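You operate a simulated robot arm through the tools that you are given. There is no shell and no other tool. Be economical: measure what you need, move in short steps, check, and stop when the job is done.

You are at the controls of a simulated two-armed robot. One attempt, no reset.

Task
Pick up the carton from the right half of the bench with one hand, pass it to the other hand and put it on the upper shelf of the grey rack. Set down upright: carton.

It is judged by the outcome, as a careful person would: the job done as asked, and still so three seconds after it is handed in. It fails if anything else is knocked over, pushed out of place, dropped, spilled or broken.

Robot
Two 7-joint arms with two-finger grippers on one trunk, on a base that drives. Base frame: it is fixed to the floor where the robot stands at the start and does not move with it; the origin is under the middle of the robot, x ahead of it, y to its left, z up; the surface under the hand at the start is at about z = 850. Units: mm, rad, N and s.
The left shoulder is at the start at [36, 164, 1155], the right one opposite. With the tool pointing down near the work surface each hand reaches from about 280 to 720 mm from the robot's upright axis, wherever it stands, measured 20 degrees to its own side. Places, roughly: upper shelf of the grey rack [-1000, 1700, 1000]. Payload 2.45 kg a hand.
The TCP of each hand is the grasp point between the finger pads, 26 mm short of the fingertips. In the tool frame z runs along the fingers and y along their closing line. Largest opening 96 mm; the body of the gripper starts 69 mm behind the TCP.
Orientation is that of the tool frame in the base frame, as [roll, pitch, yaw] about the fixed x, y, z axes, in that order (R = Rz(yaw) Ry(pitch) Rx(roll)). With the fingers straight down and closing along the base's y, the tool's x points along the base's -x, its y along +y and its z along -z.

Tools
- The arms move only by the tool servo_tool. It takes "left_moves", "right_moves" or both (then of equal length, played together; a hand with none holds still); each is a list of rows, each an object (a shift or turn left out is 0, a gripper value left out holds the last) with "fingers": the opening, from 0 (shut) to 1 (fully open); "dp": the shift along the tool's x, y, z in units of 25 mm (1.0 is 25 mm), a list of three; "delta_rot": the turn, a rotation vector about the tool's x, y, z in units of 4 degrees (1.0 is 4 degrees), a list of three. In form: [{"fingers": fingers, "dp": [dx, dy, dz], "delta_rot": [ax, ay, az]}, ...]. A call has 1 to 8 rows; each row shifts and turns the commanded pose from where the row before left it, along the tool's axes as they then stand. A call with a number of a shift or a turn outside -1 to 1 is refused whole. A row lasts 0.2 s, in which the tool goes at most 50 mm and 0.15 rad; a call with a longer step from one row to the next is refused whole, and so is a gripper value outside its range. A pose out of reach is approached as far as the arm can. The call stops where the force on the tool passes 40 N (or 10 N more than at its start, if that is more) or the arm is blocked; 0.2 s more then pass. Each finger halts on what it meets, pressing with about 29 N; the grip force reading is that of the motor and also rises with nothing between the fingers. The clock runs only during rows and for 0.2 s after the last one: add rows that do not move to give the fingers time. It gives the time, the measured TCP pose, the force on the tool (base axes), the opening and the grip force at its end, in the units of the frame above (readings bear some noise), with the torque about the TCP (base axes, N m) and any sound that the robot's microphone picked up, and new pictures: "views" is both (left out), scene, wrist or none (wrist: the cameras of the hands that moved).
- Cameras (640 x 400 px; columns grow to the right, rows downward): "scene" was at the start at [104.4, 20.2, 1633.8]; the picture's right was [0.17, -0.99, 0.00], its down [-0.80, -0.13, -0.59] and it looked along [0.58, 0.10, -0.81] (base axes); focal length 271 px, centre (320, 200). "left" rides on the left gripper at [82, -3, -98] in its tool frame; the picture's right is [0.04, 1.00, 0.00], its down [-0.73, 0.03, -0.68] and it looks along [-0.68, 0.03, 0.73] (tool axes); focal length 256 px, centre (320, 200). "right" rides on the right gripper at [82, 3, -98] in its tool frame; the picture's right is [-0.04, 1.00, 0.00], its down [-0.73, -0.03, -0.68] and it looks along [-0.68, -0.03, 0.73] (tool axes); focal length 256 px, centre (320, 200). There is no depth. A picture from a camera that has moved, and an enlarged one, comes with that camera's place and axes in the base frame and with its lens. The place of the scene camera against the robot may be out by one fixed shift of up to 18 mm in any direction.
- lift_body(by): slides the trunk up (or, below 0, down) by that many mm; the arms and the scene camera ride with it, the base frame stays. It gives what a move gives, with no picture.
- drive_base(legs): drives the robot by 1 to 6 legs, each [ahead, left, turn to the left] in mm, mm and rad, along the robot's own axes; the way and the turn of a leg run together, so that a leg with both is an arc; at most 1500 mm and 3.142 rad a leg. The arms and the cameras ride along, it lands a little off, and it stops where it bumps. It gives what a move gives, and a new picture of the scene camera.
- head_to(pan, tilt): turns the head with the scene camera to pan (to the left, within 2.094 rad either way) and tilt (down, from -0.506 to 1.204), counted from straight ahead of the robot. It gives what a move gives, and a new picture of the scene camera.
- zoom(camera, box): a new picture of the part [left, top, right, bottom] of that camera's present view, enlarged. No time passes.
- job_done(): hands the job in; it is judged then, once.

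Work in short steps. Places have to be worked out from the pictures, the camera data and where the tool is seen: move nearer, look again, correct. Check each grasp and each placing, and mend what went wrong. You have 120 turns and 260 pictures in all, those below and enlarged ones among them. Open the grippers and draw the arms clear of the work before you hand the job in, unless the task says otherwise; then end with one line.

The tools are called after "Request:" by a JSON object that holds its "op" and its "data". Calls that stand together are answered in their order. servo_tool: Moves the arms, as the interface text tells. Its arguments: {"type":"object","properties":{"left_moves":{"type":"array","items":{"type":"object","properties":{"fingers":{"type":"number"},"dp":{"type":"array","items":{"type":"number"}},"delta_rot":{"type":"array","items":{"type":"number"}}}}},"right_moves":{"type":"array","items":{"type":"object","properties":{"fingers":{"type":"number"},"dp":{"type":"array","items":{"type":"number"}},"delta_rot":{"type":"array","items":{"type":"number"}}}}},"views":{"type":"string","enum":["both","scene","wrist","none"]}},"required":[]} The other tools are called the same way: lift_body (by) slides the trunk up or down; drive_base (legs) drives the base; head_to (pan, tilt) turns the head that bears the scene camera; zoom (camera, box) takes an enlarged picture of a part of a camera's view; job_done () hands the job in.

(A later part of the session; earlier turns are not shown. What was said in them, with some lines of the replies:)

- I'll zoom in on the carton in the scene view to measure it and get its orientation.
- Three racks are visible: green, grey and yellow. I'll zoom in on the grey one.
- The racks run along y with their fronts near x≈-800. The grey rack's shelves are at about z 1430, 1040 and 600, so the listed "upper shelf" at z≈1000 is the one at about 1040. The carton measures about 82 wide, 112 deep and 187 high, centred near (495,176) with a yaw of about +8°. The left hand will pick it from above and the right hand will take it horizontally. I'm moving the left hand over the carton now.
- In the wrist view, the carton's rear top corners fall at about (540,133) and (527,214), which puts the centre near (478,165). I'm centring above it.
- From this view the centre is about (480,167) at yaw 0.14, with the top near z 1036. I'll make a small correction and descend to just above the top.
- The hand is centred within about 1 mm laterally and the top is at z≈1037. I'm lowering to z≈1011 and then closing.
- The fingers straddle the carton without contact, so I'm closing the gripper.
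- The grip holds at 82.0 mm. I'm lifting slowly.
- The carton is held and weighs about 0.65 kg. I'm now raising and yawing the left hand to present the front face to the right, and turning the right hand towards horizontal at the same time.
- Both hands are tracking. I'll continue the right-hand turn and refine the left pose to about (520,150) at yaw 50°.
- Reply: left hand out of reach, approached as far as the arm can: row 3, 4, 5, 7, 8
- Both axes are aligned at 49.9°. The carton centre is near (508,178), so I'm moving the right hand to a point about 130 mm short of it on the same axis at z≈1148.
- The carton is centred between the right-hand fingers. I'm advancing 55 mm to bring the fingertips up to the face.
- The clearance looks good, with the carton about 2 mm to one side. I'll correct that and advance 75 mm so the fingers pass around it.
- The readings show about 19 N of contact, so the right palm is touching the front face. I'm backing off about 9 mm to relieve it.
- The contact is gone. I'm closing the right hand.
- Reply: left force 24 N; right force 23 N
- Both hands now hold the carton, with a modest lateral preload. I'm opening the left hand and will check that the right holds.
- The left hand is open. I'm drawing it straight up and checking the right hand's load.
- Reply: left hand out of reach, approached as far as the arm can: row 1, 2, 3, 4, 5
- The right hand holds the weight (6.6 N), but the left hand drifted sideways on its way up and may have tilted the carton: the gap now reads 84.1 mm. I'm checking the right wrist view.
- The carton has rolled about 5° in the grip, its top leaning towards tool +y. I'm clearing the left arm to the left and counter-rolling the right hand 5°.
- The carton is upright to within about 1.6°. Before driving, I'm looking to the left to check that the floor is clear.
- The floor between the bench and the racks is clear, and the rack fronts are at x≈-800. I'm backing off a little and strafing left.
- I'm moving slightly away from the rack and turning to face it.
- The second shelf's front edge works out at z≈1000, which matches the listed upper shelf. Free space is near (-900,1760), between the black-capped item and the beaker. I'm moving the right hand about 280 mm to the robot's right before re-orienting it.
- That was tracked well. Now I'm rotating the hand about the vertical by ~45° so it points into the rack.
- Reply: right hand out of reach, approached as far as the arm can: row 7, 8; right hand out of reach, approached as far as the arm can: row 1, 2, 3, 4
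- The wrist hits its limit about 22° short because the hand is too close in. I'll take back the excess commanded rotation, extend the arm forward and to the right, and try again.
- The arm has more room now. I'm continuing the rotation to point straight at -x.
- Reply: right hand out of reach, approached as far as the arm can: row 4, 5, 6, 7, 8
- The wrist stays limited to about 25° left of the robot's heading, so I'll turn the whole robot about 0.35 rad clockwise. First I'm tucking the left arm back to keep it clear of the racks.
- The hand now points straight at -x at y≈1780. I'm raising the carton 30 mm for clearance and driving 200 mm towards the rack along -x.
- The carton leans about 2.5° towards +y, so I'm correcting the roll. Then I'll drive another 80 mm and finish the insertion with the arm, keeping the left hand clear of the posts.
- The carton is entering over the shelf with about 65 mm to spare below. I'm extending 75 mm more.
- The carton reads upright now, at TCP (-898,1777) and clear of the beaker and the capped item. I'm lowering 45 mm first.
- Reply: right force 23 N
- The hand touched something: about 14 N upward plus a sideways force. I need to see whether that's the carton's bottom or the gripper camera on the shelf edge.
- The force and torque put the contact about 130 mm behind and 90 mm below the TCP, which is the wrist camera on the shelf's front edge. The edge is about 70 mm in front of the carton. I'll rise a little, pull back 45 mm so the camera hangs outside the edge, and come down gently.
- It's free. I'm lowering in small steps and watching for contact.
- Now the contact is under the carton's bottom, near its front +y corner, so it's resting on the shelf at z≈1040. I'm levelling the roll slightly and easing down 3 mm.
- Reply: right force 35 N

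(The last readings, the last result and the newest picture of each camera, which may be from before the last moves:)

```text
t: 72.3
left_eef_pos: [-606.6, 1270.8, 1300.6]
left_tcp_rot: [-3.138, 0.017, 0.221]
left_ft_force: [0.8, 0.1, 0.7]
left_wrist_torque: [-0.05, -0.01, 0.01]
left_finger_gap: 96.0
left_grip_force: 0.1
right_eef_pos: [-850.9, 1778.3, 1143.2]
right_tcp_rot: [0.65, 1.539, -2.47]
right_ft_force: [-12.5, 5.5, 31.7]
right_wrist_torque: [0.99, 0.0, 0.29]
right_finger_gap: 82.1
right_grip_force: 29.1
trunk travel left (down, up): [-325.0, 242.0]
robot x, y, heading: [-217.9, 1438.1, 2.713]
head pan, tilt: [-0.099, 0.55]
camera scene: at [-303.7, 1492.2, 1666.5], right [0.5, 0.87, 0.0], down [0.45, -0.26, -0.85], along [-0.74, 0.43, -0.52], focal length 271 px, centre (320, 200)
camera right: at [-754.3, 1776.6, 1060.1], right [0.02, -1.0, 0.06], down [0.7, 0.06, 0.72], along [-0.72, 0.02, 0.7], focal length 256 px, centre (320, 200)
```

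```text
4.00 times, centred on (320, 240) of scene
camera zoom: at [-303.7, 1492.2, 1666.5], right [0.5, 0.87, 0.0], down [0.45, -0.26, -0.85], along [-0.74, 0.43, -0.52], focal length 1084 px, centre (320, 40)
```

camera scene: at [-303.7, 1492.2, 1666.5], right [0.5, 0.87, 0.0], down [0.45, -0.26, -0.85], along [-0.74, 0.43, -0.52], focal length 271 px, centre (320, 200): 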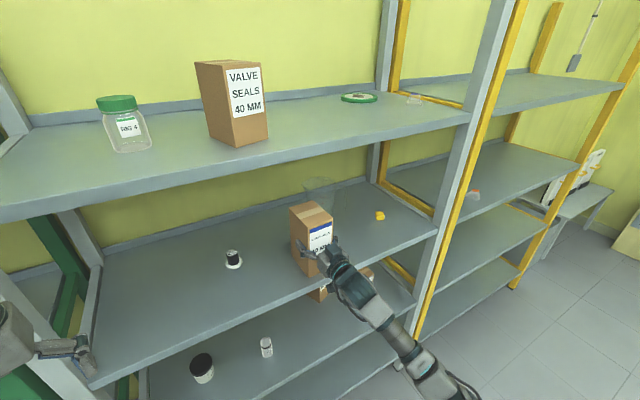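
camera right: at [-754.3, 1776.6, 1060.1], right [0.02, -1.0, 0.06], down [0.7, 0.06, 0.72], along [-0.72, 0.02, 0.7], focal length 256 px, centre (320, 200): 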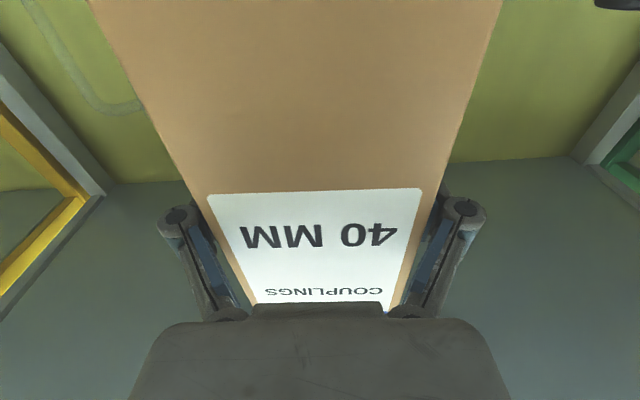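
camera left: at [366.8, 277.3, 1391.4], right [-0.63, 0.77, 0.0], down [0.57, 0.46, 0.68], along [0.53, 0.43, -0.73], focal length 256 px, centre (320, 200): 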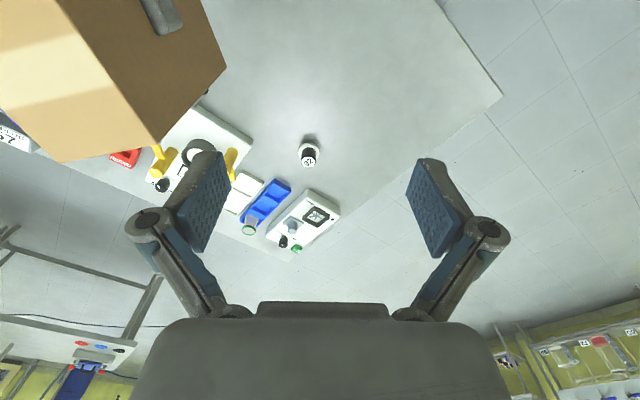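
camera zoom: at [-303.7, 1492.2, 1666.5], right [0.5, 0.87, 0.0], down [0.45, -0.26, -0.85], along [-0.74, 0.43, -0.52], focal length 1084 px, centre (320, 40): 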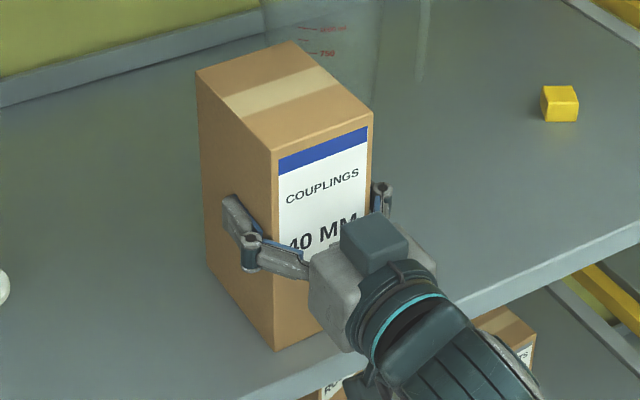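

The carton is seated on the shelf. I'm easing off the downward press and opening the fingers.

Request:
{"op": "servo_tool", "data": {"right_moves": [{"dp": [-0.06, 0, 0]}, {"fingers": 0.9}, {"fingers": 1.0}, {}, {}], "views": "both"}}

Request:
{"op": "zoom", "data": {"camera": "scene", "box": [270, 190, 370, 290]}}

```text
t: 73.5
left_eef_pos: [-607.2, 1272.3, 1298.0]
left_tcp_rot: [3.141, 0.017, 0.222]
left_ft_force: [-0.2, 0.5, 0.7]
left_wrist_torque: [-0.04, 0.01, 0.0]
left_finger_gap: 96.1
left_grip_force: 0.0
right_eef_pos: [-852.1, 1779.9, 1140.3]
right_tcp_rot: [0.924, 1.543, -2.197]
right_ft_force: [-0.2, 0.5, -0.6]
right_wrist_torque: [0.01, 0.0, 0.02]
right_finger_gap: 96.0
right_grip_force: 0.0
trunk travel left (down, up): [-325.0, 242.0]
robot x, y, heading: [-215.8, 1438.1, 2.716]
head pan, tilt: [-0.099, 0.55]
camera scene: at [-306.7, 1494.6, 1665.9], right [0.5, 0.87, 0.0], down [0.46, -0.26, -0.85], along [-0.74, 0.43, -0.53], focal length 271 px, centre (320, 200)
camera right: at [-754.8, 1777.2, 1057.4], right [0.02, -1.0, 0.06], down [0.69, 0.06, 0.72], along [-0.72, 0.03, 0.69], focal length 256 px, centre (320, 200)
```

scene: 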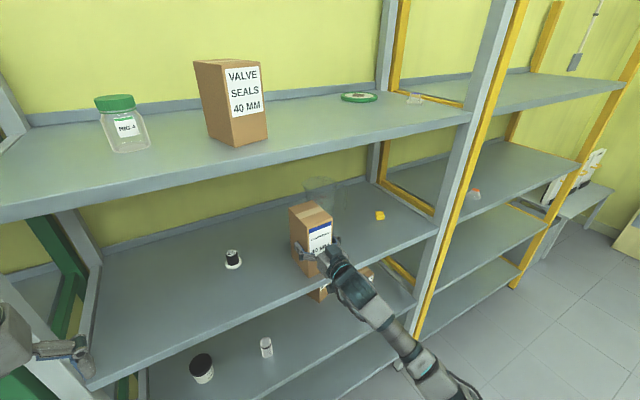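
right: 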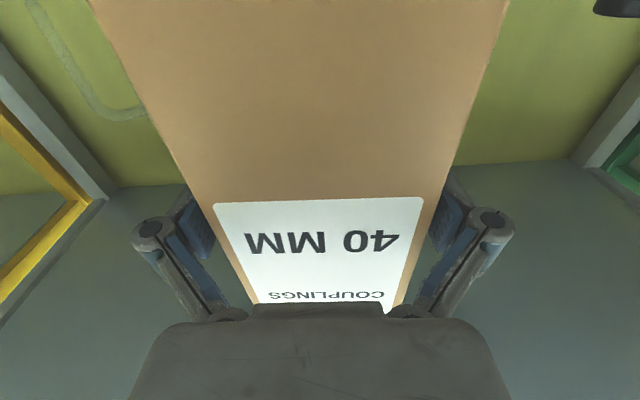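

```text
4.00 times, centred on (320, 240) of scene
camera zoom: at [-306.7, 1494.6, 1665.9], right [0.5, 0.87, 0.0], down [0.46, -0.26, -0.85], along [-0.74, 0.43, -0.53], focal length 1084 px, centre (320, 40)
```

zoom: 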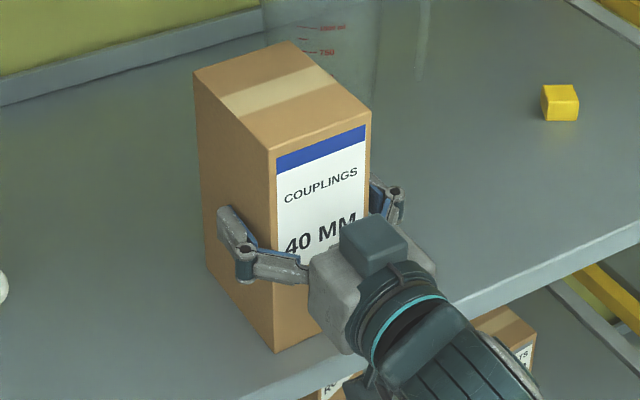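

The carton is released and standing upright. I'm retracting the right hand straight back.

Request:
{"op": "servo_tool", "data": {"right_moves": [{"dp": [0, 0, -0.3]}, {"dp": [0, 0, -0.6]}, {"dp": [0, 0, -0.8]}, {"dp": [0, 0, -0.9]}, {"dp": [0, 0, -0.9]}, {"dp": [0, 0, -0.9]}, {"dp": [0, 0, -0.9]}, {}], "views": "both"}}

Request:
{"op": "zoom", "data": {"camera": "scene", "box": [220, 150, 400, 310]}}

```text
t: 75.3
left_eef_pos: [-607.5, 1273.2, 1299.5]
left_tcp_rot: [3.142, 0.017, 0.221]
left_ft_force: [0.0, 1.0, 0.3]
left_wrist_torque: [0.0, -0.02, -0.03]
left_finger_gap: 96.1
left_grip_force: 0.1
right_eef_pos: [-718.3, 1782.7, 1137.7]
right_tcp_rot: [0.947, 1.544, -2.172]
right_ft_force: [-0.6, -0.2, 0.3]
right_wrist_torque: [-0.01, -0.06, 0.02]
right_finger_gap: 96.1
right_grip_force: 0.0
trunk travel left (down, up): [-325.0, 242.0]
robot x, y, heading: [-219.0, 1440.1, 2.716]
head pan, tilt: [-0.099, 0.55]
camera scene: at [-305.7, 1495.8, 1665.9], right [0.5, 0.87, 0.0], down [0.46, -0.26, -0.85], along [-0.74, 0.43, -0.53], focal length 271 px, centre (320, 200)
camera right: at [-621.1, 1780.1, 1054.0], right [0.02, -1.0, 0.06], down [0.69, 0.06, 0.72], along [-0.72, 0.03, 0.69], focal length 256 px, centre (320, 200)
```

scene: 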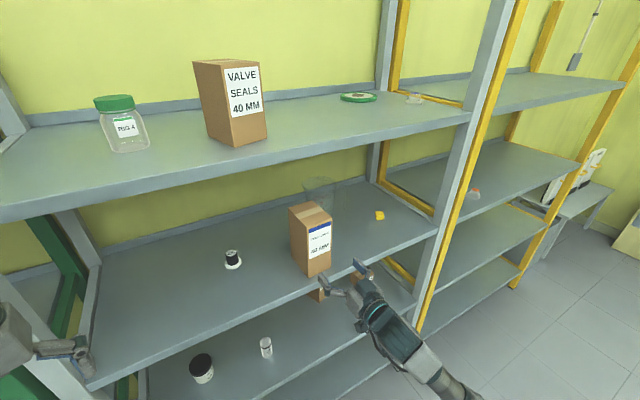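
right: 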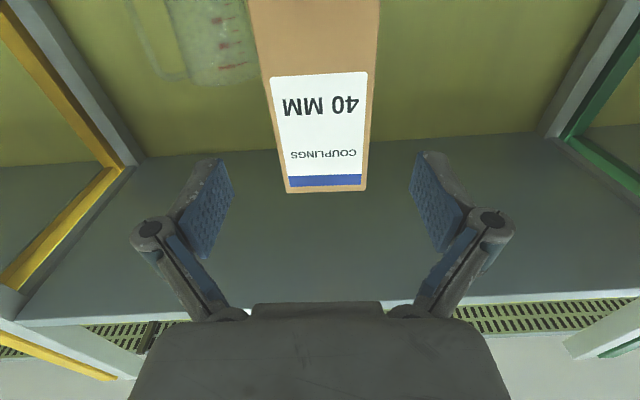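

```text
2.50 times, centred on (310, 230) of scene
camera zoom: at [-305.7, 1495.8, 1665.9], right [0.5, 0.87, 0.0], down [0.46, -0.26, -0.85], along [-0.74, 0.43, -0.53], focal length 678 px, centre (345, 125)
```

zoom: 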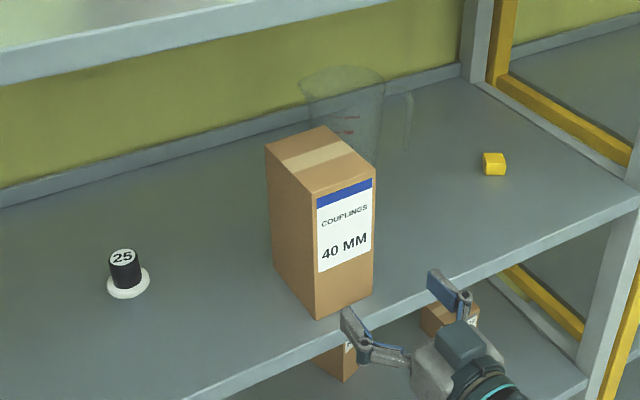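

The carton stands upright, fully on the shelf, and nothing else has been disturbed. I'm backing the robot away to clear the arms and taking a final look.

Request:
{"op": "drive_base", "data": {"legs": [[-180, -82, 0]]}}

Request:
{"op": "zoom", "data": {"camera": "scene", "box": [200, 130, 440, 300]}}

```text
t: 76.9
left_eef_pos: [-414.4, 1269.9, 1297.3]
left_tcp_rot: [-3.139, 0.013, 0.219]
left_ft_force: [0.0, 0.9, -0.2]
left_wrist_torque: [0.03, -0.01, 0.04]
left_finger_gap: 96.0
left_grip_force: 0.0
right_eef_pos: [-523.0, 1780.9, 1137.9]
right_tcp_rot: [0.913, 1.544, -2.207]
right_ft_force: [0.0, 0.3, -0.1]
right_wrist_torque: [-0.01, 0.01, 0.01]
right_finger_gap: 96.1
right_grip_force: 0.0
trunk travel left (down, up): [-325.0, 242.0]
robot x, y, heading: [-20.1, 1436.2, 2.713]
head pan, tilt: [-0.099, 0.55]
camera scene: at [-114.4, 1489.4, 1665.7], right [0.5, 0.87, 0.01], down [0.46, -0.26, -0.85], along [-0.73, 0.43, -0.53], focal length 271 px, centre (320, 200)
```

scene: 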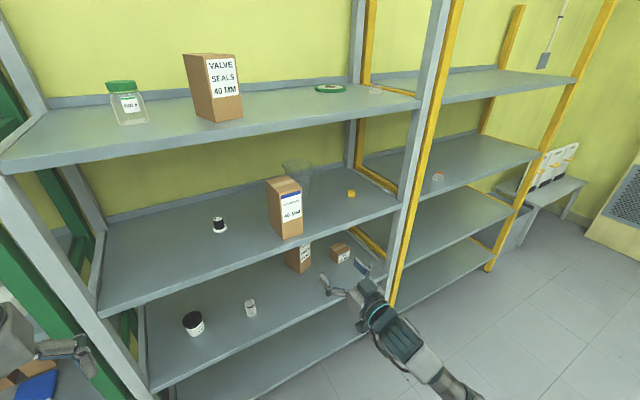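

```text
2.35 times, centred on (320, 215) of scene
camera zoom: at [-114.4, 1489.4, 1665.7], right [0.5, 0.87, 0.01], down [0.46, -0.26, -0.85], along [-0.73, 0.43, -0.53], focal length 638 px, centre (320, 165)
```

zoom: 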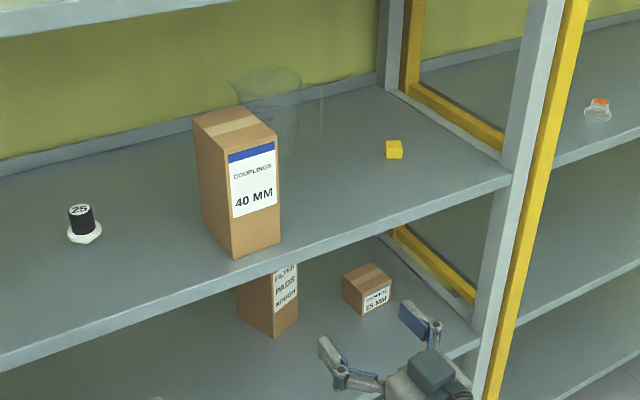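

The carton is stable and upright on the shelf, both grippers are open, and the arms are clear. I'm handing the job in.

Request:
{"op": "job_done", "data": {}}

```text
The job is handed in.
```

I picked the carton up with the left hand, passed it to the right hand, and set it upright on the grey rack's second shelf from the top. I took that to be the upper shelf because it best matches the listed height of about 1000; the top shelf is at about 1430.
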